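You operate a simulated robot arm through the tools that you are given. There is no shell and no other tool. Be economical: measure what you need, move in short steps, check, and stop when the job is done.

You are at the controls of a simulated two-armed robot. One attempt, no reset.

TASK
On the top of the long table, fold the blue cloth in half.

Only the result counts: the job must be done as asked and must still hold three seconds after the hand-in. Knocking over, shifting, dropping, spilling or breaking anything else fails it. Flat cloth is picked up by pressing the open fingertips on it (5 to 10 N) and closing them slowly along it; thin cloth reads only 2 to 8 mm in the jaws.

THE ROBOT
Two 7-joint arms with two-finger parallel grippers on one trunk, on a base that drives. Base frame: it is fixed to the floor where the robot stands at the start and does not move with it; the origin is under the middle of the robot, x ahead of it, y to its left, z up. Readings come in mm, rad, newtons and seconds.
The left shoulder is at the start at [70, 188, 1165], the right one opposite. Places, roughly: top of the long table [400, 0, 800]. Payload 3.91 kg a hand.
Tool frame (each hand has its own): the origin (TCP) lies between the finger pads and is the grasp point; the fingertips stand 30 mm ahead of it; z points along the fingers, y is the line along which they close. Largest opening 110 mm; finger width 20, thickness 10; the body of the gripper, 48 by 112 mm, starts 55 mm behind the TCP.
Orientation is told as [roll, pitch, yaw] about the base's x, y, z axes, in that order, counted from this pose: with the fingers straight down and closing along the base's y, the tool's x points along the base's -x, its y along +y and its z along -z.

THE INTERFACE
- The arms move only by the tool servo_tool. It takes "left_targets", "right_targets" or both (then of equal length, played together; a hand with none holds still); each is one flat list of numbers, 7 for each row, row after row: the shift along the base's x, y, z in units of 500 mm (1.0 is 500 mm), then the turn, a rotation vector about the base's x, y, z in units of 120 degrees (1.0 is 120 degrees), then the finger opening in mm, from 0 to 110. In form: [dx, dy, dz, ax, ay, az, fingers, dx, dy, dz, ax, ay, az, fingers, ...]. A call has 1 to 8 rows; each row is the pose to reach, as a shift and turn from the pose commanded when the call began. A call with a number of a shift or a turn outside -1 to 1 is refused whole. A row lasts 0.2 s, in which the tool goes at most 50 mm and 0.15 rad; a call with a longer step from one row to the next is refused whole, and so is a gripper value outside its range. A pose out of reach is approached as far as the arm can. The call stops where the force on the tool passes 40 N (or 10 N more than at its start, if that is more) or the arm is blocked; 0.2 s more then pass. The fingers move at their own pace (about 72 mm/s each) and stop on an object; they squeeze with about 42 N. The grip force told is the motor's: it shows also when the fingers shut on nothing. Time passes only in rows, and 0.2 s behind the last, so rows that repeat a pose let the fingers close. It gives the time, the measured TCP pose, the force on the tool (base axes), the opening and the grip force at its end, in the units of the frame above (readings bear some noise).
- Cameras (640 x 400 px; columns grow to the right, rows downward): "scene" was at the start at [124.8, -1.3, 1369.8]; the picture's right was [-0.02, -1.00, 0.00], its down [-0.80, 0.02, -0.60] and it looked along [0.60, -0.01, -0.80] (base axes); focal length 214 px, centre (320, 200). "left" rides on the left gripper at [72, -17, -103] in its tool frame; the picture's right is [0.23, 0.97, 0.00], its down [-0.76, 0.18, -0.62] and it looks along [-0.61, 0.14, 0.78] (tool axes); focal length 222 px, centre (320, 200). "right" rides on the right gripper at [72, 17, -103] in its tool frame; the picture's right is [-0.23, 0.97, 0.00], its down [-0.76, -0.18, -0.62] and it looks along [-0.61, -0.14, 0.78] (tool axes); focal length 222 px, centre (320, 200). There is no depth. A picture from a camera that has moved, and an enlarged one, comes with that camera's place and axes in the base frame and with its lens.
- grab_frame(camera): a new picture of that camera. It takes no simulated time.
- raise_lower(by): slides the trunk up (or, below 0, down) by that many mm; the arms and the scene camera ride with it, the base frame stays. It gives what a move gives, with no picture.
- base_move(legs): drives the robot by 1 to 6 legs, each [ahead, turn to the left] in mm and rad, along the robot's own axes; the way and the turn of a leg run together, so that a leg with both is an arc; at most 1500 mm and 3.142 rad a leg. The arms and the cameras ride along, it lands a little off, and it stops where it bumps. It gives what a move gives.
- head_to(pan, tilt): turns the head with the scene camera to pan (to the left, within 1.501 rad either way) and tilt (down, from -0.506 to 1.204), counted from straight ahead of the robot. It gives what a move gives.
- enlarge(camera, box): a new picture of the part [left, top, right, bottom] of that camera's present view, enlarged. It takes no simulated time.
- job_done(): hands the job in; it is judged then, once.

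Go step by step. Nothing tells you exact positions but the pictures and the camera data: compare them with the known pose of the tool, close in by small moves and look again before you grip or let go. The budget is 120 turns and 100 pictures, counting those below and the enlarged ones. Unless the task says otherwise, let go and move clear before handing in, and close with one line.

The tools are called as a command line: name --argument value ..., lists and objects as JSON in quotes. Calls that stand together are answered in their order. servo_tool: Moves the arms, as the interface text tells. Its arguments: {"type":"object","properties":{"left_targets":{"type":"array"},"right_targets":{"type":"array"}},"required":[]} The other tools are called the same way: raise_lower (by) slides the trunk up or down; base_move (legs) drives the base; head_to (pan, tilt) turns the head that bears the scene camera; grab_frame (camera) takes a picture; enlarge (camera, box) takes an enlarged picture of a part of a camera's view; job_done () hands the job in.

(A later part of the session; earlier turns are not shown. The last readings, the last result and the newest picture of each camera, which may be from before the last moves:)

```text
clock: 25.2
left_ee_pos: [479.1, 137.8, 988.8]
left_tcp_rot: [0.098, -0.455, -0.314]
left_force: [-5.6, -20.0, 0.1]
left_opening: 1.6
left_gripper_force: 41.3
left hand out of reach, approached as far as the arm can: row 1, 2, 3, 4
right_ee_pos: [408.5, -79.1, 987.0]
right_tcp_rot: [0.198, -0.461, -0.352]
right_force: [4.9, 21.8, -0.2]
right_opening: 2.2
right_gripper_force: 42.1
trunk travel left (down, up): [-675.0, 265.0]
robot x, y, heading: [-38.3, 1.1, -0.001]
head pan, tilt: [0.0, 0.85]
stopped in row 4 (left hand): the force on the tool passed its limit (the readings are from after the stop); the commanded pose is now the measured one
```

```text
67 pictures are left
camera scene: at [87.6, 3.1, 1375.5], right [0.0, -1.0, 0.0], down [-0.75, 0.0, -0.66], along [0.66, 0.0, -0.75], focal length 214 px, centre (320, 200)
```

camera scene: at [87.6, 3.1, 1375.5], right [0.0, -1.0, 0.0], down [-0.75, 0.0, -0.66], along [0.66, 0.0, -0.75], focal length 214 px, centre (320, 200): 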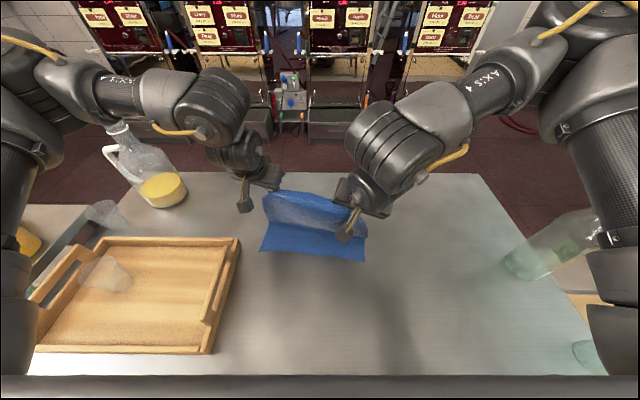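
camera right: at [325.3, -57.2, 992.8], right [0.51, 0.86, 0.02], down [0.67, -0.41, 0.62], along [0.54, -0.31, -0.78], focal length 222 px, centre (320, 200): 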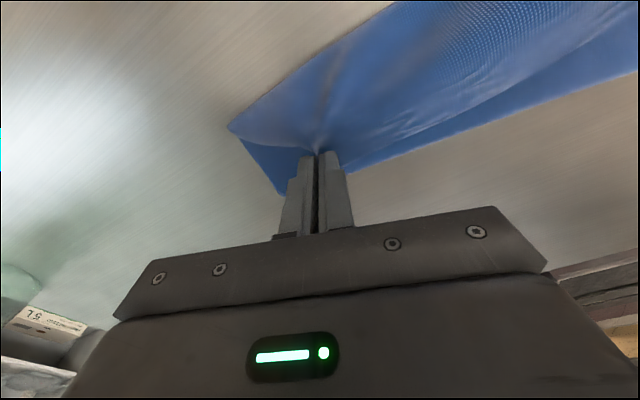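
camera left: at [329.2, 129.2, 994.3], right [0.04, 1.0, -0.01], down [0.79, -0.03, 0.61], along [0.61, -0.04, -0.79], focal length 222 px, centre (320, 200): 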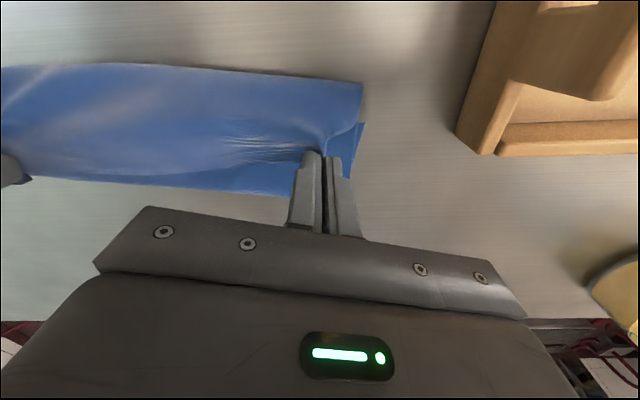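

Pitching needs the hands further from the body. I'll bring the right hand forward level with the left, continue pitching, and do the horizontal travel with the base.

servo_tool --left_targets '[0, -0.015, 0, 0, 0, 0, 0, 0.01, -0.015, 0, 0, 0, 0, 0, 0.02, -0.015, 0, 0, 0, 0, 0]' --right_targets '[0.06, 0, 0, 0, 0, 0, 0, 0.11, 0, 0, 0, 0, 0, 0, 0.13, 0, 0, 0, 0, 0, 0]'

servo_tool --left_targets '[0.02, 0, 0, 0, -0.06, 0, 0, 0.04, 0, 0, 0, -0.12, 0, 0, 0.06, 0, 0, 0, -0.18, 0, 0, 0.08, 0, 0, 0, -0.24, 0, 0]' --right_targets '[0.02, 0, 0, 0, -0.06, 0, 0, 0.04, 0, 0, 0, -0.12, 0, 0, 0.06, 0, 0, 0, -0.18, 0, 0, 0.08, 0, 0, 0, -0.24, 0, 0]'

grab_frame --camera "scene"

```text
clock: 26.0
left_ee_pos: [493.0, 132.2, 987.0]
left_tcp_rot: [0.111, -0.452, -0.313]
left_force: [0.2, -3.3, -0.6]
left_opening: 1.5
left_gripper_force: 41.6
right_ee_pos: [474.9, -84.5, 986.6]
right_tcp_rot: [0.189, -0.459, -0.353]
right_force: [-0.5, 4.2, 1.0]
right_opening: 1.7
right_gripper_force: 41.5
trunk travel left (down, up): [-675.0, 265.0]
robot x, y, heading: [-41.8, -0.6, -0.004]
head pan, tilt: [0.0, 0.85]
```

```text
clock: 27.0
left_ee_pos: [559.2, 141.2, 984.5]
left_tcp_rot: [0.349, -0.924, -0.475]
left_force: [-3.5, -19.6, 0.7]
left_opening: 1.7
left_gripper_force: 41.3
left hand out of reach, approached as far as the arm can: row 1, 2, 3, 4
right_ee_pos: [513.9, -81.3, 985.6]
right_tcp_rot: [0.473, -0.919, -0.537]
right_force: [2.8, 19.8, -1.0]
right_opening: 1.9
right_gripper_force: 41.7
trunk travel left (down, up): [-675.0, 265.0]
robot x, y, heading: [-43.3, 0.5, 0.002]
head pan, tilt: [0.0, 0.85]
```

```text
66 pictures are left
camera scene: at [89.9, 2.6, 1375.3], right [0.0, -1.0, 0.0], down [-0.75, 0.0, -0.66], along [0.66, 0.0, -0.75], focal length 214 px, centre (320, 200)
```

scene: 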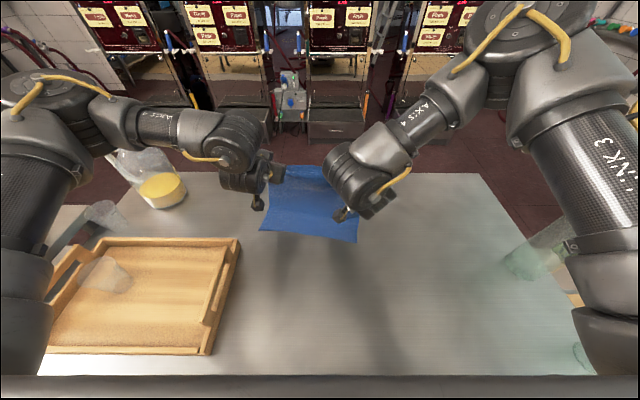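

Pitch is about 53° now. I'll align the right hand again to relax the tension, then measure the near edge.

servo_tool --left_targets '[0, -0.006, 0, 0, 0, 0, 0, 0, -0.012, 0, 0, 0, 0, 0]' --right_targets '[0.034, 0.004, 0, 0, 0, 0, 0, 0.068, 0.01, 0, 0, 0, 0, 0]'

enlarge --camera "scene" --box '[240, 160, 400, 260]'

grab_frame --camera "left"

```text
clock: 27.6
left_ee_pos: [560.9, 136.3, 981.9]
left_tcp_rot: [0.356, -0.917, -0.478]
left_force: [-0.7, -4.2, 0.3]
left_opening: 1.4
left_gripper_force: 41.5
right_ee_pos: [548.9, -80.9, 984.1]
right_tcp_rot: [0.464, -0.919, -0.532]
right_force: [0.1, 3.8, -1.3]
right_opening: 1.8
right_gripper_force: 41.7
trunk travel left (down, up): [-675.0, 265.0]
robot x, y, heading: [-44.0, 2.1, -0.003]
head pan, tilt: [0.0, 0.85]
```

```text
4.00 times, centred on (320, 210) of scene
camera zoom: at [90.0, 0.4, 1375.2], right [0.0, -1.0, 0.0], down [-0.75, 0.0, -0.66], along [0.66, 0.0, -0.75], focal length 858 px, centre (320, 160)
```

zoom: 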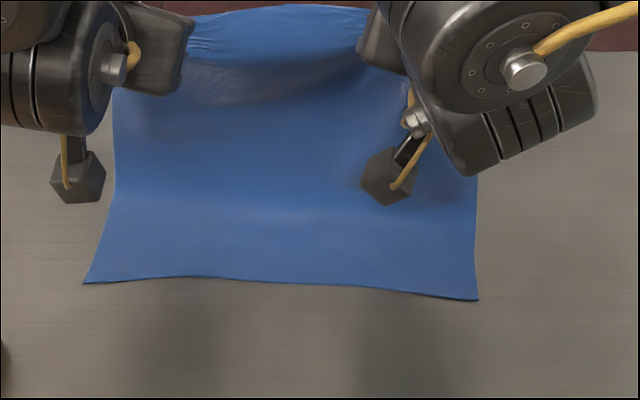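

```text
64 pictures are left
camera left: at [434.6, 144.4, 981.8], right [0.06, 1.0, 0.03], down [-0.07, -0.02, 1.0], along [1.0, -0.06, 0.07], focal length 222 px, centre (320, 200)
```

left: 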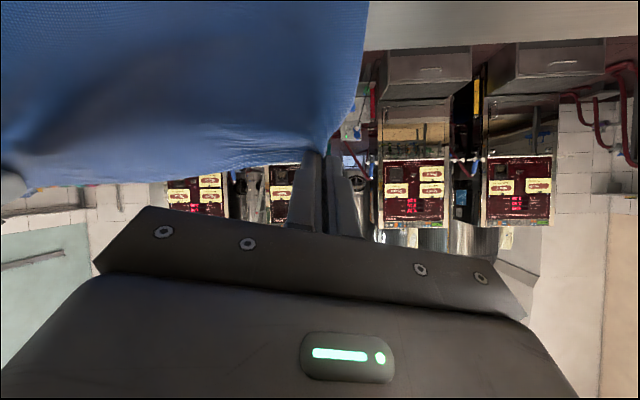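

The cloth was dragged forward, so the near edge is now at x≈445. It hangs nicely from the jaws, though. Now I'll alternate lowering and backing the base to lay the fold.

servo_tool --left_targets '[0, 0.004, -0.025, 0, 0, 0, 0, 0, 0.008, -0.05, 0, 0, 0, 0]' --right_targets '[0, 0.006, -0.025, 0, 0, 0, 0, 0, 0.014, -0.05, 0, 0, 0, 0]'

base_move --legs '[[-35, 0]]'

servo_tool --left_targets '[0, 0, -0.01, 0, 0, 0, 0, 0, 0, -0.03, 0, 0, 0, 0]' --right_targets '[0, 0, -0.01, 0, 0, 0, 0, 0, 0, -0.03, 0, 0, 0, 0]'

grab_frame --camera "scene"

grab_frame --camera "left"

```text
clock: 28.2
left_ee_pos: [558.8, 140.5, 957.8]
left_tcp_rot: [0.352, -0.92, -0.473]
left_force: [0.1, -1.5, -0.5]
left_opening: 1.6
left_gripper_force: 41.7
right_ee_pos: [549.5, -72.5, 960.0]
right_tcp_rot: [0.467, -0.92, -0.535]
right_force: [0.7, -0.4, 0.0]
right_opening: 1.7
right_gripper_force: 41.6
trunk travel left (down, up): [-675.0, 265.0]
robot x, y, heading: [-37.8, -0.7, 0.001]
head pan, tilt: [0.0, 0.85]
```

```text
clock: 29.1
left_ee_pos: [524.7, 140.3, 956.3]
left_tcp_rot: [0.352, -0.919, -0.472]
left_force: [0.0, -0.4, 0.2]
left_opening: 1.7
left_gripper_force: 41.6
right_ee_pos: [516.6, -71.8, 958.7]
right_tcp_rot: [0.467, -0.914, -0.535]
right_force: [0.1, 0.5, 0.2]
right_opening: 2.0
right_gripper_force: 42.1
trunk travel left (down, up): [-675.0, 265.0]
robot x, y, heading: [-72.7, 1.2, 0.001]
head pan, tilt: [0.0, 0.85]
```

```text
clock: 29.7
left_ee_pos: [523.8, 139.9, 943.5]
left_tcp_rot: [0.355, -0.921, -0.474]
left_force: [0.6, -0.4, 0.6]
left_opening: 1.4
left_gripper_force: 41.9
right_ee_pos: [513.7, -71.9, 945.3]
right_tcp_rot: [0.468, -0.92, -0.533]
right_force: [0.2, -0.3, 0.2]
right_opening: 2.1
right_gripper_force: 41.4
trunk travel left (down, up): [-675.0, 265.0]
robot x, y, heading: [-73.3, 1.4, -0.002]
head pan, tilt: [0.0, 0.85]
```

```text
63 pictures are left
camera scene: at [55.2, 0.9, 1375.3], right [0.0, -1.0, 0.0], down [-0.75, 0.0, -0.66], along [0.66, 0.0, -0.75], focal length 214 px, centre (320, 200)
```

scene: 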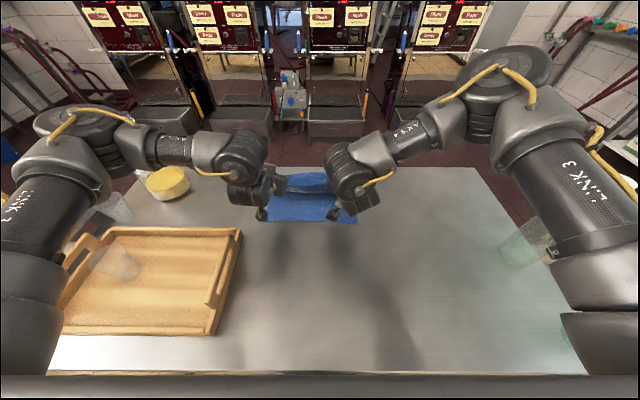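

```text
62 pictures are left
camera left: at [398.3, 147.6, 940.8], right [0.05, 1.0, 0.02], down [-0.07, -0.02, 1.0], along [1.0, -0.06, 0.07], focal length 222 px, centre (320, 200)
```

left: 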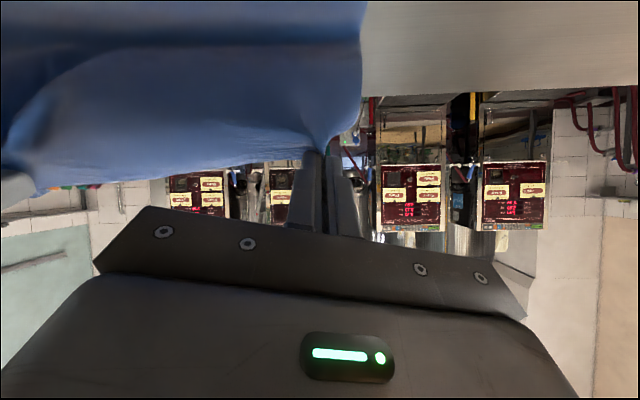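

A bulge toward the robot persists wherever there's slack. I'll look at the current state closely before pulling it taut.

enlarge --camera "scene" --box '[250, 155, 378, 235]'

grab_frame --camera "right"

```text
5.00 times, centred on (314, 195) of scene
camera zoom: at [55.2, 0.9, 1375.3], right [0.0, -1.0, 0.0], down [-0.75, 0.0, -0.66], along [0.66, 0.0, -0.75], focal length 1072 px, centre (350, 225)
```

zoom: 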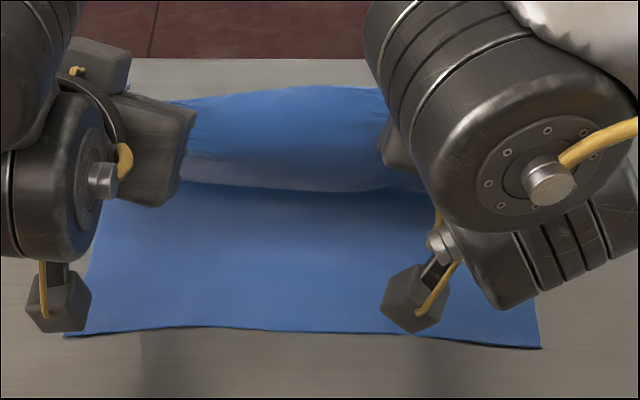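

```text
60 pictures are left
camera right: at [392.6, -36.4, 947.5], right [0.26, 0.86, 0.45], down [-0.15, -0.42, 0.89], along [0.95, -0.3, 0.02], focal length 222 px, centre (320, 200)
```

right: 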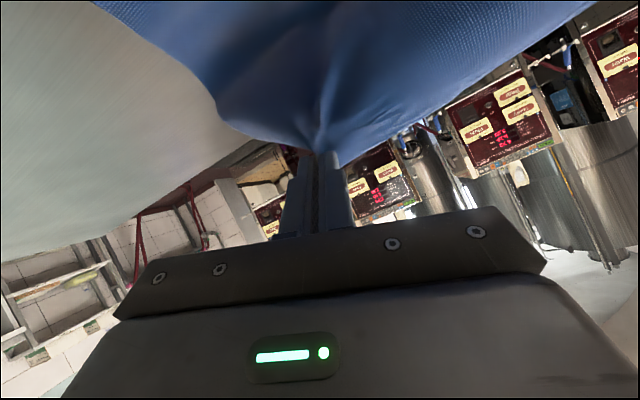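

The near edge is still at x≈445 and the bulge is modest. I'll pull back 45 mm at this height to make the sheet lean over and go taut.

base_move --legs '[[-45, 0]]'

enlarge --camera "scene" --box '[250, 140, 378, 220]'

grab_frame --camera "left"

```text
clock: 30.6
left_ee_pos: [480.1, 140.7, 942.4]
left_tcp_rot: [0.355, -0.919, -0.472]
left_force: [0.4, -0.3, 0.4]
left_opening: 1.5
left_gripper_force: 41.3
right_ee_pos: [470.1, -71.8, 944.6]
right_tcp_rot: [0.466, -0.919, -0.534]
right_force: [-0.1, 1.7, 0.1]
right_opening: 1.9
right_gripper_force: 41.7
trunk travel left (down, up): [-675.0, 265.0]
robot x, y, heading: [-121.0, 0.2, -0.001]
head pan, tilt: [0.0, 0.85]
```

```text
5.00 times, centred on (314, 180) of scene
camera zoom: at [11.7, 0.7, 1375.0], right [0.0, -1.0, 0.0], down [-0.75, 0.0, -0.66], along [0.66, 0.0, -0.75], focal length 1072 px, centre (350, 300)
```

zoom: 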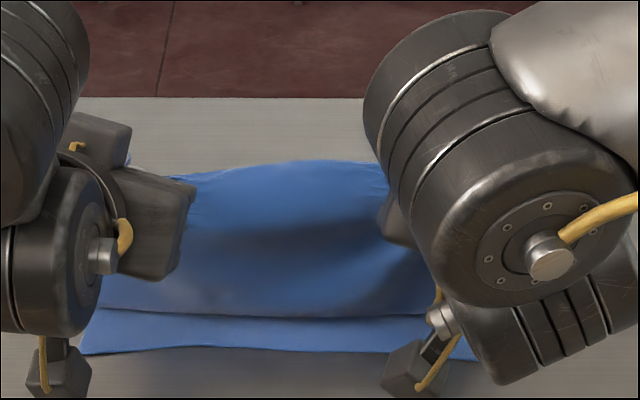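

```text
58 pictures are left
camera left: at [354.1, 147.8, 940.1], right [0.05, 1.0, 0.02], down [-0.07, -0.02, 1.0], along [1.0, -0.05, 0.07], focal length 222 px, centre (320, 200)
```

left: 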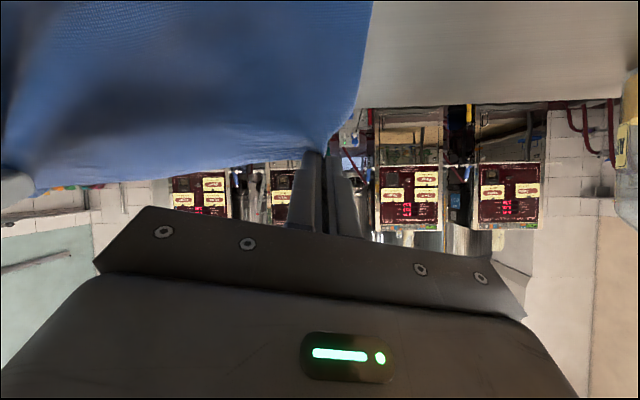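

The slack just rolled along with the hands. I'll restart the lay-down: raise, drive forward to stretch the bottom layer flat, then come back on a taut radius.

servo_tool --left_targets '[0, 0, 0.04, 0, 0, 0, 0, 0, 0, 0.08, 0, 0, 0, 0, 0, 0, 0.12, 0, 0, 0, 0]' --right_targets '[0, 0, 0.04, 0, 0, 0, 0, 0, 0, 0.08, 0, 0, 0, 0, 0, 0, 0.12, 0, 0, 0, 0]'

base_move --legs '[[100, 0]]'

servo_tool --left_targets '[0, 0, -0.025, 0, 0, 0, 0, 0, 0, -0.05, 0, 0, 0, 0]' --right_targets '[0, 0, -0.025, 0, 0, 0, 0, 0, 0, -0.05, 0, 0, 0, 0]'

enlarge --camera "scene" --box '[240, 150, 400, 250]'

```text
clock: 31.4
left_ee_pos: [480.4, 142.8, 1002.9]
left_tcp_rot: [0.353, -0.918, -0.473]
left_force: [0.6, -0.7, 0.9]
left_opening: 1.6
left_gripper_force: 41.9
right_ee_pos: [469.9, -71.0, 1004.6]
right_tcp_rot: [0.467, -0.916, -0.535]
right_force: [-0.4, 1.0, -0.2]
right_opening: 1.7
right_gripper_force: 41.9
trunk travel left (down, up): [-675.0, 265.0]
robot x, y, heading: [-114.4, 2.3, -0.0]
head pan, tilt: [0.0, 0.85]
```

```text
clock: 32.5
left_ee_pos: [578.4, 143.0, 1003.9]
left_tcp_rot: [0.355, -0.919, -0.473]
left_force: [1.0, -2.0, -0.8]
left_opening: 1.8
left_gripper_force: 41.9
right_ee_pos: [568.5, -72.6, 1005.6]
right_tcp_rot: [0.469, -0.92, -0.536]
right_force: [0.5, 0.1, -0.4]
right_opening: 2.1
right_gripper_force: 41.7
trunk travel left (down, up): [-675.0, 265.0]
robot x, y, heading: [-19.2, 0.4, 0.001]
head pan, tilt: [0.0, 0.85]
```

```text
clock: 33.1
left_ee_pos: [581.7, 144.3, 978.5]
left_tcp_rot: [0.352, -0.919, -0.473]
left_force: [-0.1, -1.8, 0.5]
left_opening: 1.5
left_gripper_force: 41.1
right_ee_pos: [569.2, -69.8, 978.7]
right_tcp_rot: [0.468, -0.917, -0.534]
right_force: [0.2, 2.1, -0.6]
right_opening: 1.8
right_gripper_force: 42.0
trunk travel left (down, up): [-675.0, 265.0]
robot x, y, heading: [-18.7, -0.3, 0.003]
head pan, tilt: [0.0, 0.85]
```

```text
4.00 times, centred on (320, 200) of scene
camera zoom: at [111.8, 0.8, 1375.2], right [0.0, -1.0, 0.0], down [-0.75, 0.0, -0.66], along [0.66, 0.0, -0.75], focal length 858 px, centre (320, 200)
```

zoom: 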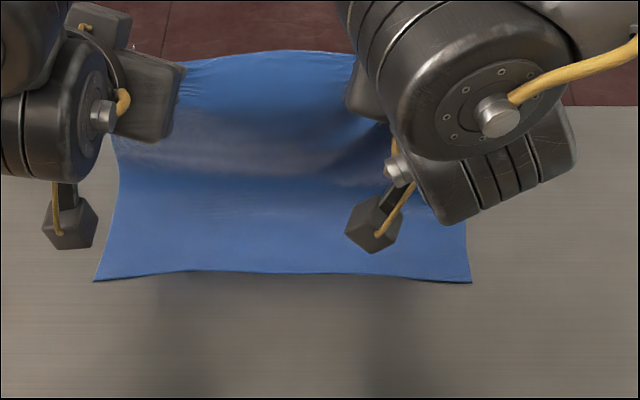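

The cloth slides too easily for a taut pull. A better plan uses the clamp's own bias: hang the cloth fully, lay its free half toward the robot, then bring the held edge forward over it. First I'll raise it to hang free.

servo_tool --left_targets '[0, 0, 0.04, 0, 0, 0, 0, 0, 0, 0.08, 0, 0, 0, 0, 0, 0, 0.12, 0, 0, 0, 0, 0, 0, 0.16, 0, 0, 0, 0, 0, 0, 0.2, 0, 0, 0, 0, 0, 0, 0.24, 0, 0, 0, 0, 0, 0, 0.25, 0, 0, 0, 0]' --right_targets '[0, 0, 0.04, 0, 0, 0, 0, 0, 0, 0.08, 0, 0, 0, 0, 0, 0, 0.12, 0, 0, 0, 0, 0, 0, 0.16, 0, 0, 0, 0, 0, 0, 0.2, 0, 0, 0, 0, 0, 0, 0.24, 0, 0, 0, 0, 0, 0, 0.25, 0, 0, 0, 0]'

grab_frame --camera "scene"

grab_frame --camera "left"

```text
clock: 34.7
left_ee_pos: [580.6, 141.8, 1102.7]
left_tcp_rot: [0.351, -0.919, -0.475]
left_force: [-0.3, -0.7, 0.4]
left_opening: 1.5
left_gripper_force: 40.8
right_ee_pos: [569.9, -71.2, 1105.4]
right_tcp_rot: [0.468, -0.917, -0.533]
right_force: [0.8, 0.8, -0.5]
right_opening: 2.0
right_gripper_force: 42.1
trunk travel left (down, up): [-675.0, 265.0]
robot x, y, heading: [-20.1, 1.6, -0.0]
head pan, tilt: [0.0, 0.85]
```

```text
56 pictures are left
camera scene: at [110.8, 0.8, 1375.2], right [0.0, -1.0, 0.0], down [-0.75, 0.0, -0.66], along [0.66, 0.0, -0.75], focal length 214 px, centre (320, 200)
```

scene: 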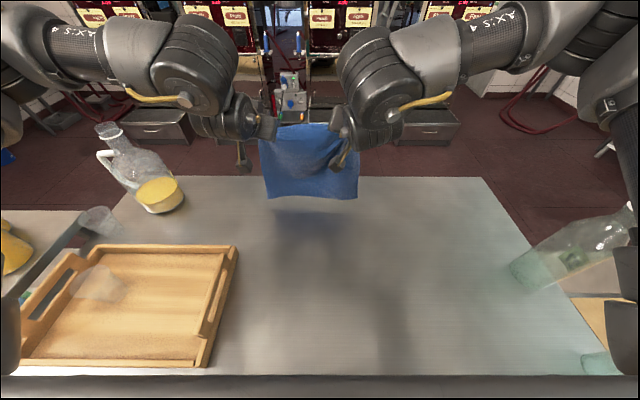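

```text
55 pictures are left
camera left: at [455.3, 149.7, 1101.5], right [0.06, 1.0, 0.02], down [-0.07, -0.02, 1.0], along [1.0, -0.06, 0.07], focal length 222 px, centre (320, 200)
```

left: 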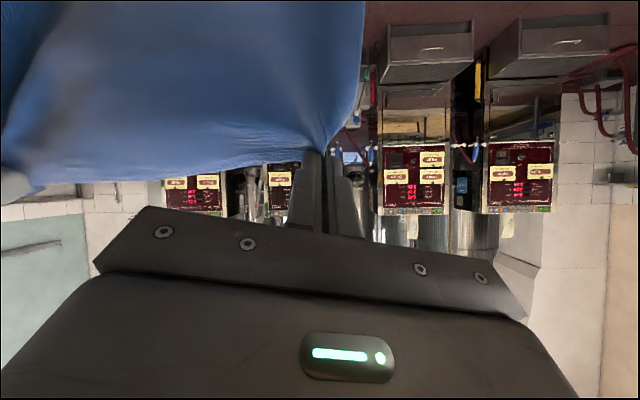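

The cloth hangs free now. I'll lower it while backing up, so the free edge lands forward and the sheet lays toward the robot.

base_move --legs '[[-30, 0]]'

servo_tool --left_targets '[0, 0, -0.03, 0, 0, 0, 0, 0, 0, -0.07, 0, 0, 0, 0]' --right_targets '[0, 0, -0.03, 0, 0, 0, 0, 0, 0, -0.07, 0, 0, 0, 0]'

base_move --legs '[[-40, 0]]'

servo_tool --left_targets '[0, 0, -0.03, 0, 0, 0, 0, 0, 0, -0.07, 0, 0, 0, 0]' --right_targets '[0, 0, -0.03, 0, 0, 0, 0, 0, 0, -0.07, 0, 0, 0, 0]'

enlarge --camera "scene" --box '[240, 120, 400, 220]'

grab_frame --camera "left"

```text
clock: 35.6
left_ee_pos: [555.8, 142.2, 1100.3]
left_tcp_rot: [0.35, -0.916, -0.471]
left_force: [0.5, -1.3, -0.6]
left_opening: 1.5
left_gripper_force: 41.6
right_ee_pos: [542.5, -71.3, 1102.0]
right_tcp_rot: [0.465, -0.914, -0.531]
right_force: [-0.6, 1.9, -0.2]
right_opening: 2.3
right_gripper_force: 41.7
trunk travel left (down, up): [-675.0, 265.0]
robot x, y, heading: [-48.2, -1.1, 0.003]
head pan, tilt: [0.0, 0.85]
```

```text
clock: 36.2
left_ee_pos: [552.4, 143.7, 1068.2]
left_tcp_rot: [0.35, -0.918, -0.472]
left_force: [0.5, -1.0, -0.6]
left_opening: 1.5
left_gripper_force: 41.0
right_ee_pos: [542.0, -70.2, 1067.9]
right_tcp_rot: [0.467, -0.917, -0.536]
right_force: [0.2, 0.6, 0.0]
right_opening: 1.9
right_gripper_force: 41.9
trunk travel left (down, up): [-675.0, 265.0]
robot x, y, heading: [-51.9, 1.3, -0.002]
head pan, tilt: [0.0, 0.85]
```

```text
clock: 37.0
left_ee_pos: [513.2, 141.1, 1066.4]
left_tcp_rot: [0.351, -0.916, -0.472]
left_force: [0.3, -1.8, 0.2]
left_opening: 1.6
left_gripper_force: 41.3
right_ee_pos: [503.9, -72.0, 1066.3]
right_tcp_rot: [0.465, -0.913, -0.532]
right_force: [0.6, 0.8, -0.9]
right_opening: 2.0
right_gripper_force: 41.7
trunk travel left (down, up): [-675.0, 265.0]
robot x, y, heading: [-87.9, -0.3, -0.001]
head pan, tilt: [0.0, 0.85]
```

```text
clock: 37.6
left_ee_pos: [512.5, 143.7, 1033.3]
left_tcp_rot: [0.35, -0.917, -0.475]
left_force: [0.2, -2.2, 0.1]
left_opening: 1.7
left_gripper_force: 41.7
right_ee_pos: [501.3, -70.8, 1032.8]
right_tcp_rot: [0.467, -0.917, -0.534]
right_force: [0.4, 1.9, -0.4]
right_opening: 1.8
right_gripper_force: 41.7
trunk travel left (down, up): [-675.0, 265.0]
robot x, y, heading: [-88.4, 0.5, 0.002]
head pan, tilt: [0.0, 0.85]
```

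```text
4.00 times, centred on (320, 170) of scene
camera zoom: at [42.8, 0.9, 1375.2], right [0.0, -1.0, 0.0], down [-0.75, 0.0, -0.66], along [0.66, 0.0, -0.75], focal length 858 px, centre (320, 320)
```

zoom: 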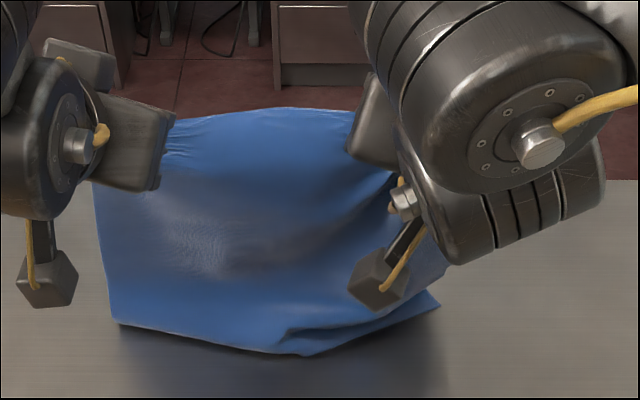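

```text
53 pictures are left
camera left: at [387.0, 151.1, 1032.0], right [0.06, 1.0, 0.02], down [-0.07, -0.02, 1.0], along [1.0, -0.06, 0.06], focal length 222 px, centre (320, 200)
```

left: 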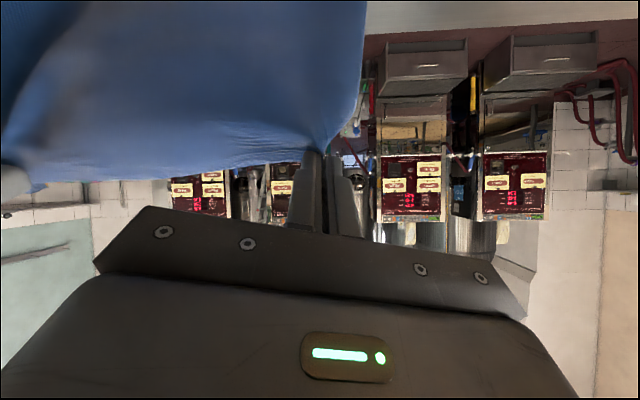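

The free edge is landing, with its right corner trailing forward as wanted. I'll continue backing and lowering.

base_move --legs '[[-40, 0]]'

servo_tool --left_targets '[0, 0, -0.03, 0, 0, 0, 0, 0, 0, -0.06, 0, 0, 0, 0]' --right_targets '[0, 0, -0.03, 0, 0, 0, 0, 0, 0, -0.06, 0, 0, 0, 0]'

enlarge --camera "scene" --box '[240, 120, 400, 220]'

```text
clock: 38.5
left_ee_pos: [474.7, 143.1, 1032.0]
left_tcp_rot: [0.351, -0.915, -0.473]
left_force: [-0.1, -1.3, 0.5]
left_opening: 1.5
left_gripper_force: 41.5
right_ee_pos: [464.1, -71.4, 1032.1]
right_tcp_rot: [0.465, -0.915, -0.531]
right_force: [-0.1, 1.7, -0.1]
right_opening: 2.0
right_gripper_force: 42.1
trunk travel left (down, up): [-675.0, 265.0]
robot x, y, heading: [-124.6, -2.9, 0.002]
head pan, tilt: [0.0, 0.85]
```

```text
clock: 39.1
left_ee_pos: [473.2, 145.3, 1003.3]
left_tcp_rot: [0.35, -0.92, -0.473]
left_force: [0.0, -2.6, -0.1]
left_opening: 1.7
left_gripper_force: 41.4
right_ee_pos: [464.0, -70.0, 1002.9]
right_tcp_rot: [0.467, -0.916, -0.536]
right_force: [-0.3, 1.7, -0.8]
right_opening: 1.6
right_gripper_force: 41.8
trunk travel left (down, up): [-675.0, 265.0]
robot x, y, heading: [-125.1, 1.0, 0.002]
head pan, tilt: [0.0, 0.85]
```

```text
4.00 times, centred on (320, 170) of scene
camera zoom: at [2.7, 0.7, 1375.3], right [0.0, -1.0, 0.0], down [-0.75, 0.0, -0.66], along [0.66, 0.0, -0.75], focal length 858 px, centre (320, 320)
```

zoom: 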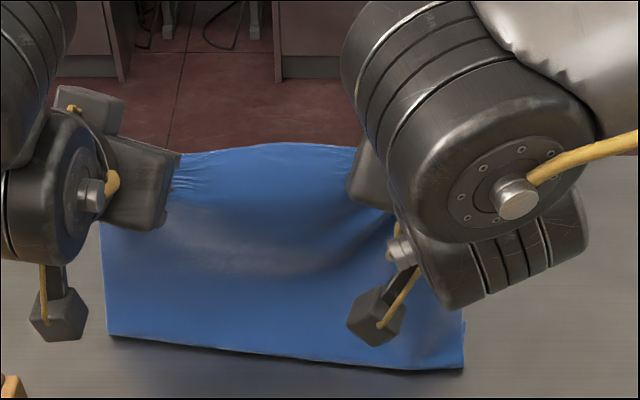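

The lower outline looks like a fold line. I'll check that the remainder lies forward beneath.

enlarge --camera "scene" --box '[250, 180, 314, 220]'

enlarge --camera "scene" --box '[310, 185, 374, 225]'

grab_frame --camera "right"

grab_frame --camera "left"

```text
10.00 times, centred on (282, 200) of scene
camera zoom: at [2.7, 0.7, 1375.3], right [0.0, -1.0, 0.0], down [-0.75, 0.0, -0.66], along [0.66, 0.0, -0.75], focal length 2145 px, centre (700, 200)
```

zoom: 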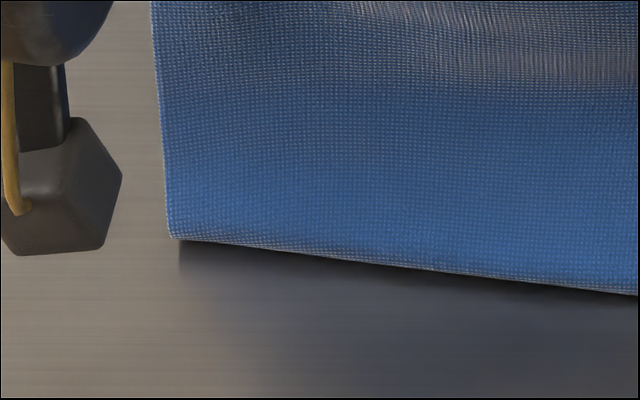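

```text
10.00 times, centred on (342, 205) of scene
camera zoom: at [2.7, 0.7, 1375.3], right [0.0, -1.0, 0.0], down [-0.75, 0.0, -0.66], along [0.66, 0.0, -0.75], focal length 2145 px, centre (100, 150)
```

zoom: 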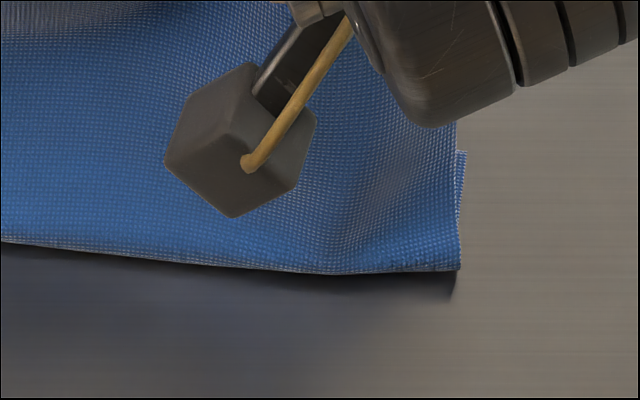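

```text
49 pictures are left
camera right: at [341.0, -36.2, 1005.2], right [0.26, 0.85, 0.45], down [-0.15, -0.42, 0.89], along [0.95, -0.3, 0.02], focal length 222 px, centre (320, 200)
```

right: 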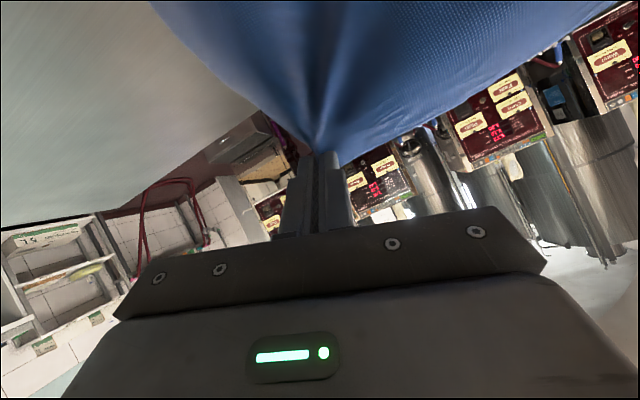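

```text
48 pictures are left
camera left: at [347.7, 151.8, 1002.1], right [0.06, 1.0, 0.02], down [-0.07, -0.02, 1.0], along [1.0, -0.06, 0.06], focal length 222 px, centre (320, 200)
```

left: 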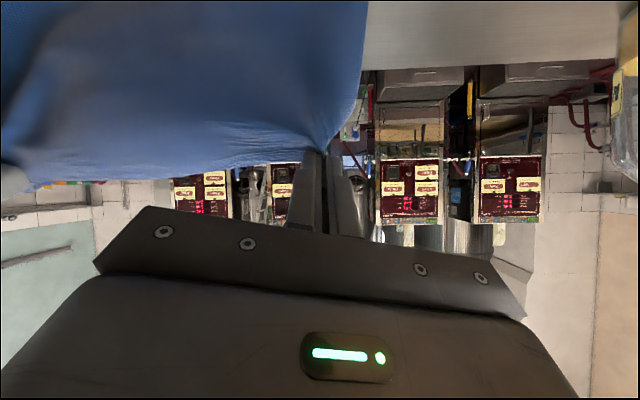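

Good, the lower layer does lie forward under the fold. One more back-and-lower gives equal halves.

base_move --legs '[[-38, 0]]'

servo_tool --left_targets '[0, 0, -0.03, 0, 0, 0, 0, 0, 0, -0.06, 0, 0, 0, 0]' --right_targets '[0, 0, -0.03, 0, 0, 0, 0, 0, 0, -0.06, 0, 0, 0, 0]'

enlarge --camera "scene" --box '[240, 120, 400, 220]'

```text
clock: 40.0
left_ee_pos: [437.6, 142.3, 1000.8]
left_tcp_rot: [0.349, -0.915, -0.471]
left_force: [-1.2, -2.9, 0.2]
left_opening: 1.5
left_gripper_force: 41.6
right_ee_pos: [427.0, -70.5, 1001.8]
right_tcp_rot: [0.465, -0.916, -0.532]
right_force: [0.2, 3.1, -0.4]
right_opening: 1.9
right_gripper_force: 42.1
trunk travel left (down, up): [-675.0, 265.0]
robot x, y, heading: [-162.7, 1.9, -0.001]
head pan, tilt: [0.0, 0.85]
```

```text
clock: 40.6
left_ee_pos: [436.1, 144.5, 972.0]
left_tcp_rot: [0.349, -0.917, -0.472]
left_force: [-0.3, -1.7, 0.1]
left_opening: 1.9
left_gripper_force: 42.2
right_ee_pos: [425.2, -71.5, 972.4]
right_tcp_rot: [0.465, -0.914, -0.533]
right_force: [-0.5, 2.1, 0.1]
right_opening: 2.1
right_gripper_force: 42.0
trunk travel left (down, up): [-675.0, 265.0]
robot x, y, heading: [-163.2, -1.7, 0.001]
head pan, tilt: [0.0, 0.85]
```

```text
4.00 times, centred on (320, 170) of scene
camera zoom: at [-34.5, 0.7, 1375.3], right [0.0, -1.0, 0.0], down [-0.75, 0.0, -0.66], along [0.66, 0.0, -0.75], focal length 858 px, centre (320, 320)
```

zoom: 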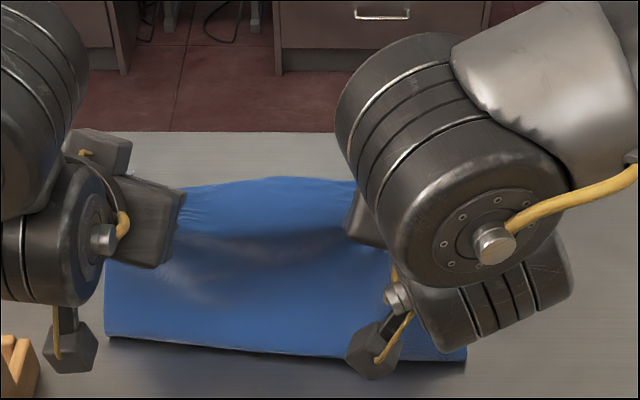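

The halves look about equal now (fold line x≈422). Next comes the forward arc: drive ahead and lower, bringing the held edge over the lower layer.

base_move --legs '[[45, 0]]'

servo_tool --left_targets '[0, 0, -0.03, 0, 0, 0, 0, 0, 0, -0.06, 0, 0, 0, 0]' --right_targets '[0, 0, -0.03, 0, 0, 0, 0, 0, 0, -0.06, 0, 0, 0, 0]'

enlarge --camera "scene" --box '[240, 130, 400, 230]'

grab_frame --camera "left"

```text
clock: 41.5
left_ee_pos: [472.5, 143.4, 980.1]
left_tcp_rot: [0.361, -0.927, -0.483]
left_force: [-1.1, -2.1, 0.6]
left_opening: 1.6
left_gripper_force: 41.5
right_ee_pos: [461.6, -71.4, 979.1]
right_tcp_rot: [0.475, -0.926, -0.539]
right_force: [-0.4, 3.2, 0.4]
right_opening: 1.8
right_gripper_force: 41.1
trunk travel left (down, up): [-675.0, 265.0]
robot x, y, heading: [-117.0, 1.2, 0.004]
head pan, tilt: [0.0, 0.85]
```

```text
clock: 42.1
left_ee_pos: [479.2, 144.1, 943.9]
left_tcp_rot: [0.353, -0.919, -0.478]
left_force: [0.0, -2.4, 0.1]
left_opening: 1.7
left_gripper_force: 42.1
right_ee_pos: [468.1, -71.3, 944.2]
right_tcp_rot: [0.471, -0.92, -0.534]
right_force: [0.0, 2.9, 0.4]
right_opening: 1.9
right_gripper_force: 41.7
trunk travel left (down, up): [-675.0, 265.0]
robot x, y, heading: [-122.4, -1.5, 0.002]
head pan, tilt: [0.0, 0.85]
```

```text
4.00 times, centred on (320, 180) of scene
camera zoom: at [8.4, 0.9, 1375.5], right [0.0, -1.0, 0.0], down [-0.75, 0.0, -0.66], along [0.66, 0.0, -0.75], focal length 858 px, centre (320, 280)
```

zoom: 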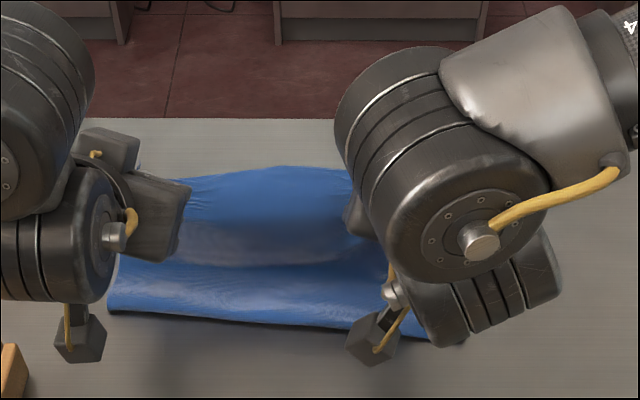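

```text
45 pictures are left
camera left: at [353.2, 151.8, 942.4], right [0.06, 1.0, 0.02], down [-0.07, -0.02, 1.0], along [1.0, -0.06, 0.07], focal length 222 px, centre (320, 200)
```

left: 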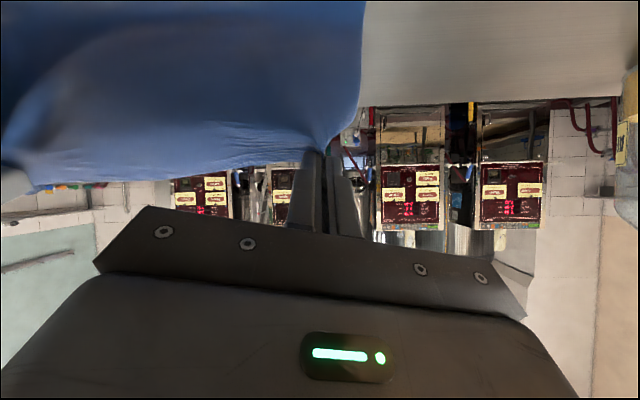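

The top layer is laying back over the fold properly. Now I'll un-pitch the hands, so the sheet leaves the jaws flat toward the robot, while easing forward and down.

servo_tool --left_targets '[0.007, 0, -0.007, 0, 0.063, 0, 0, 0.014, 0, -0.014, 0, 0.126, 0, 0, 0.021, 0, -0.021, 0, 0.189, 0, 0, 0.028, 0, -0.028, 0, 0.252, 0, 0, 0.035, 0, -0.034, 0, 0.315, 0, 0, 0.042, 0, -0.04, 0, 0.378, 0, 0, 0.05, 0, -0.046, 0, 0.43, 0, 0]' --right_targets '[0.007, 0, -0.007, 0, 0.063, 0, 0, 0.014, 0, -0.014, 0, 0.126, 0, 0, 0.021, 0, -0.021, 0, 0.189, 0, 0, 0.028, 0, -0.028, 0, 0.252, 0, 0, 0.035, 0, -0.034, 0, 0.315, 0, 0, 0.042, 0, -0.04, 0, 0.378, 0, 0, 0.05, 0, -0.046, 0, 0.43, 0, 0]'

enlarge --camera "scene" --box '[240, 130, 400, 230]'

```text
clock: 43.7
left_ee_pos: [506.5, 142.9, 919.3]
left_tcp_rot: [-0.017, -0.067, -0.283]
left_force: [-0.3, -1.6, 0.2]
left_opening: 1.6
left_gripper_force: 41.5
right_ee_pos: [493.8, -71.6, 919.7]
right_tcp_rot: [0.057, -0.083, -0.315]
right_force: [-0.3, 1.5, -0.5]
right_opening: 1.7
right_gripper_force: 42.4
trunk travel left (down, up): [-675.0, 265.0]
robot x, y, heading: [-118.6, -3.9, 0.004]
head pan, tilt: [0.0, 0.85]
```

```text
4.00 times, centred on (320, 180) of scene
camera zoom: at [11.1, 0.0, 1375.1], right [0.0, -1.0, 0.0], down [-0.75, 0.0, -0.66], along [0.66, 0.0, -0.75], focal length 858 px, centre (320, 280)
```

zoom: 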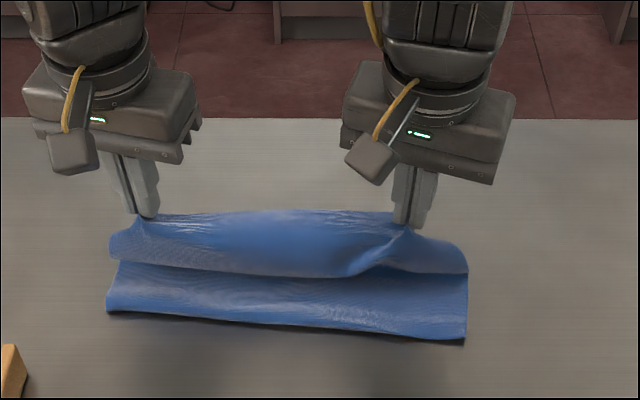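

Clear view now. Moving forward should pull the bulge out.

base_move --legs '[[40, 0]]'

servo_tool --left_targets '[0, 0, -0.02, 0, 0, 0, 0, 0.02, 0, -0.04, 0, 0, 0, 0]' --right_targets '[0, 0, -0.02, 0, 0, 0, 0, 0.02, 0, -0.04, 0, 0, 0, 0]'

enlarge --camera "scene" --box '[240, 150, 400, 250]'

grab_frame --camera "left"

grab_frame --camera "right"

```text
clock: 44.6
left_ee_pos: [537.9, 143.3, 928.6]
left_tcp_rot: [-0.013, -0.081, -0.286]
left_force: [0.1, -2.4, 1.0]
left_opening: 1.7
left_gripper_force: 41.5
right_ee_pos: [524.1, -69.8, 927.1]
right_tcp_rot: [0.058, -0.095, -0.315]
right_force: [-0.3, 2.5, 1.0]
right_opening: 1.8
right_gripper_force: 41.4
trunk travel left (down, up): [-675.0, 265.0]
robot x, y, heading: [-79.4, -0.8, 0.001]
head pan, tilt: [0.0, 0.85]
```

```text
clock: 45.2
left_ee_pos: [551.4, 143.3, 905.2]
left_tcp_rot: [-0.014, -0.079, -0.286]
left_force: [-0.2, -1.6, 0.0]
left_opening: 1.7
left_gripper_force: 42.0
right_ee_pos: [537.5, -71.0, 904.9]
right_tcp_rot: [0.061, -0.089, -0.314]
right_force: [-0.6, 0.6, 0.4]
right_opening: 2.1
right_gripper_force: 41.9
trunk travel left (down, up): [-675.0, 265.0]
robot x, y, heading: [-82.4, 2.3, -0.002]
head pan, tilt: [0.0, 0.85]
```

```text
4.00 times, centred on (320, 200) of scene
camera zoom: at [47.2, 0.5, 1375.6], right [0.0, -1.0, 0.0], down [-0.75, 0.0, -0.66], along [0.66, 0.0, -0.75], focal length 858 px, centre (320, 200)
```

zoom: 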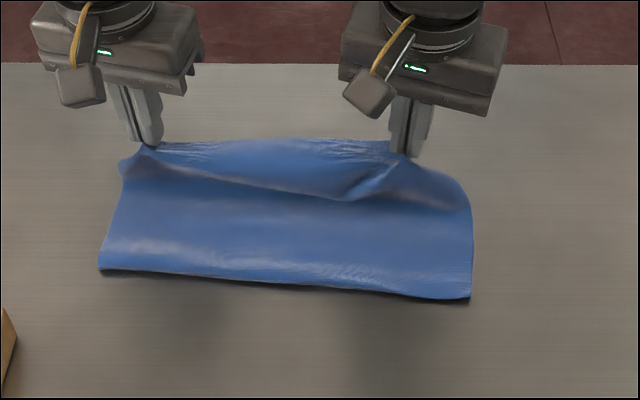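

```text
42 pictures are left
camera left: at [470.9, 151.6, 1004.0], right [0.06, 1.0, -0.03], down [0.73, -0.02, 0.68], along [0.68, -0.06, -0.73], focal length 222 px, centre (320, 200)
```

left: 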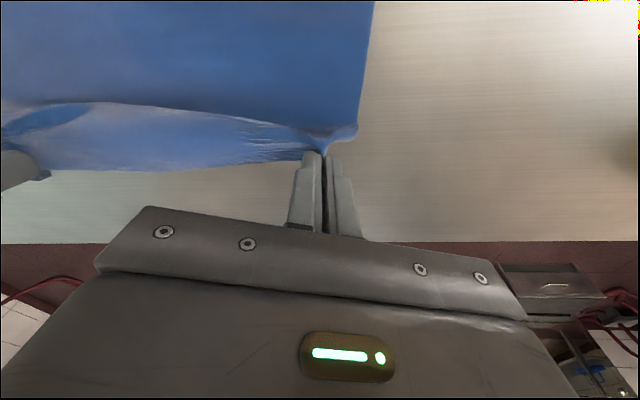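

```text
41 pictures are left
camera right: at [465.0, -35.8, 1000.8], right [0.51, 0.86, 0.08], down [0.6, -0.42, 0.68], along [0.61, -0.3, -0.73], focal length 222 px, centre (320, 200)
```

right: 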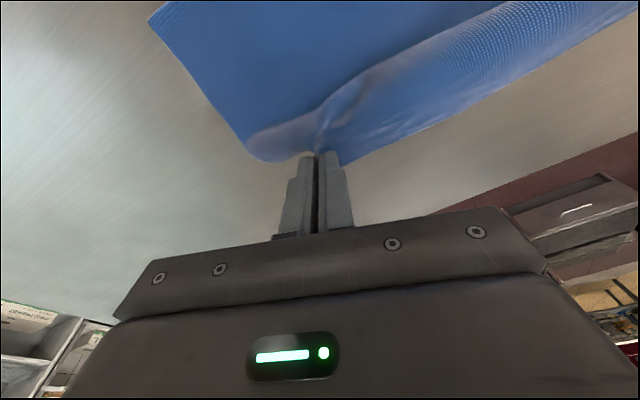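

The fold is shaping well. I'll keep lowering with a small forward shift and watch for the lower layer's edge.

servo_tool --left_targets '[0.01, 0, -0.03, 0, 0, 0, 0, 0.025, 0, -0.06, 0, 0, 0, 0, 0.035, 0, -0.08, 0, 0, 0, 0]' --right_targets '[0.01, 0, -0.03, 0, 0, 0, 0, 0.025, 0, -0.06, 0, 0, 0, 0, 0.035, 0, -0.08, 0, 0, 0, 0]'

enlarge --camera "scene" --box '[240, 150, 400, 250]'

grab_frame --camera "left"

grab_frame --camera "right"

```text
clock: 46.0
left_ee_pos: [570.1, 142.8, 864.4]
left_tcp_rot: [-0.015, -0.075, -0.287]
left_force: [-0.2, -1.5, -1.2]
left_opening: 1.4
left_gripper_force: 41.6
right_ee_pos: [556.3, -70.8, 862.6]
right_tcp_rot: [0.058, -0.087, -0.314]
right_force: [0.2, 0.6, -0.1]
right_opening: 1.9
right_gripper_force: 42.2
trunk travel left (down, up): [-675.0, 265.0]
robot x, y, heading: [-79.1, 3.5, -0.0]
head pan, tilt: [0.0, 0.85]
```

```text
4.00 times, centred on (320, 200) of scene
camera zoom: at [50.4, 0.4, 1375.2], right [0.0, -1.0, 0.0], down [-0.75, 0.0, -0.66], along [0.66, 0.0, -0.75], focal length 858 px, centre (320, 200)
```

zoom: 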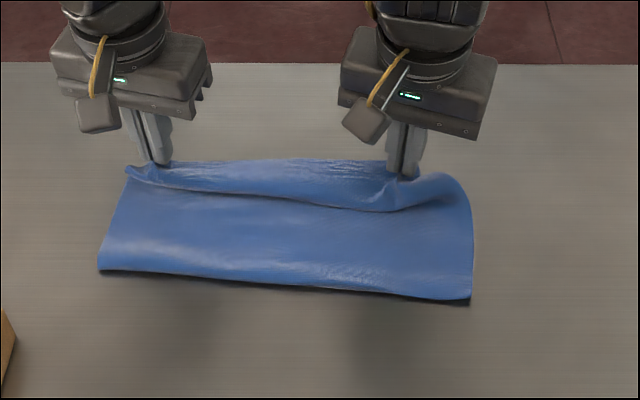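

```text
39 pictures are left
camera left: at [490.2, 151.1, 962.8], right [0.06, 1.0, -0.03], down [0.74, -0.02, 0.68], along [0.67, -0.06, -0.74], focal length 222 px, centre (320, 200)
```

left: 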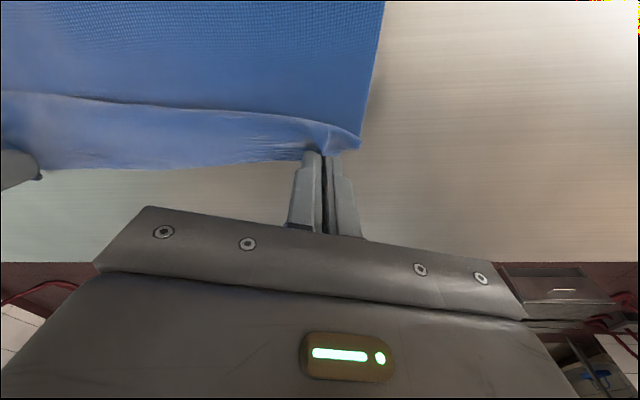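

```text
38 pictures are left
camera right: at [483.8, -36.4, 959.1], right [0.51, 0.86, 0.08], down [0.61, -0.42, 0.68], along [0.61, -0.3, -0.73], focal length 222 px, centre (320, 200)
```

right: 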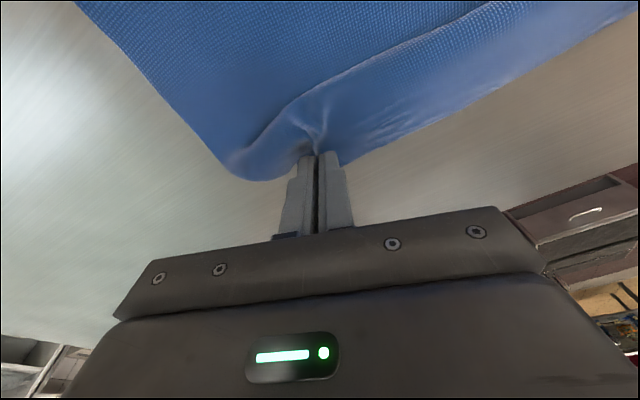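

The edge is nearly down and only a small ripple remains. I'll pull forward a little more, set it down and recheck.

servo_tool --left_targets '[0.015, 0, -0.004, 0, 0, 0, 0, 0.026, 0, -0.012, 0, 0, 0, 0, 0.026, 0, -0.018, 0, 0, 0, 0]' --right_targets '[0.015, 0, -0.004, 0, 0, 0, 0, 0.026, 0, -0.012, 0, 0, 0, 0, 0.026, 0, -0.016, 0, 0, 0, 0]'

enlarge --camera "scene" --box '[240, 150, 400, 250]'

enlarge --camera "scene" --box '[260, 170, 356, 230]'

```text
clock: 46.8
left_ee_pos: [582.9, 143.4, 853.6]
left_tcp_rot: [-0.017, -0.076, -0.284]
left_force: [1.3, -1.0, -0.5]
left_opening: 1.3
left_gripper_force: 41.6
right_ee_pos: [569.8, -70.3, 855.2]
right_tcp_rot: [0.058, -0.086, -0.314]
right_force: [0.1, 1.0, -0.9]
right_opening: 2.1
right_gripper_force: 42.3
trunk travel left (down, up): [-675.0, 265.0]
robot x, y, heading: [-79.5, 0.1, -0.001]
head pan, tilt: [0.0, 0.85]
```

```text
4.00 times, centred on (320, 200) of scene
camera zoom: at [49.1, 0.6, 1375.3], right [0.0, -1.0, 0.0], down [-0.75, 0.0, -0.66], along [0.66, 0.0, -0.75], focal length 858 px, centre (320, 200)
```

zoom: 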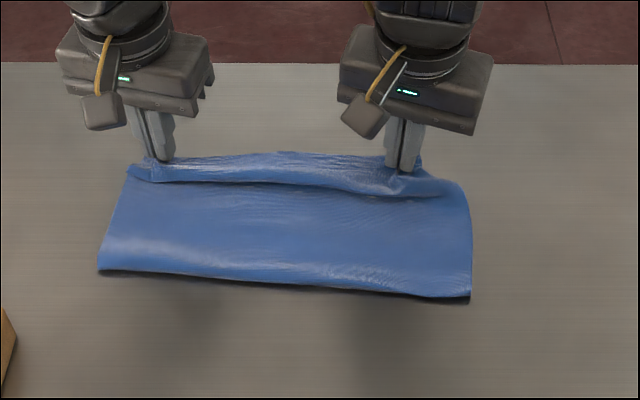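

```text
6.67 times, centred on (308, 200) of scene
camera zoom: at [49.1, 0.6, 1375.3], right [0.0, -1.0, 0.0], down [-0.75, 0.0, -0.66], along [0.66, 0.0, -0.75], focal length 1430 px, centre (400, 200)
```

zoom: 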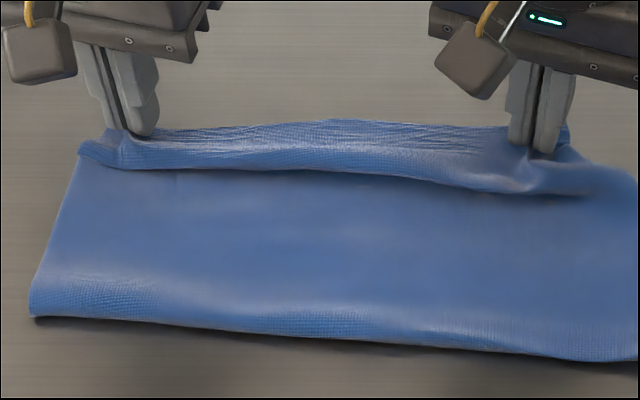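

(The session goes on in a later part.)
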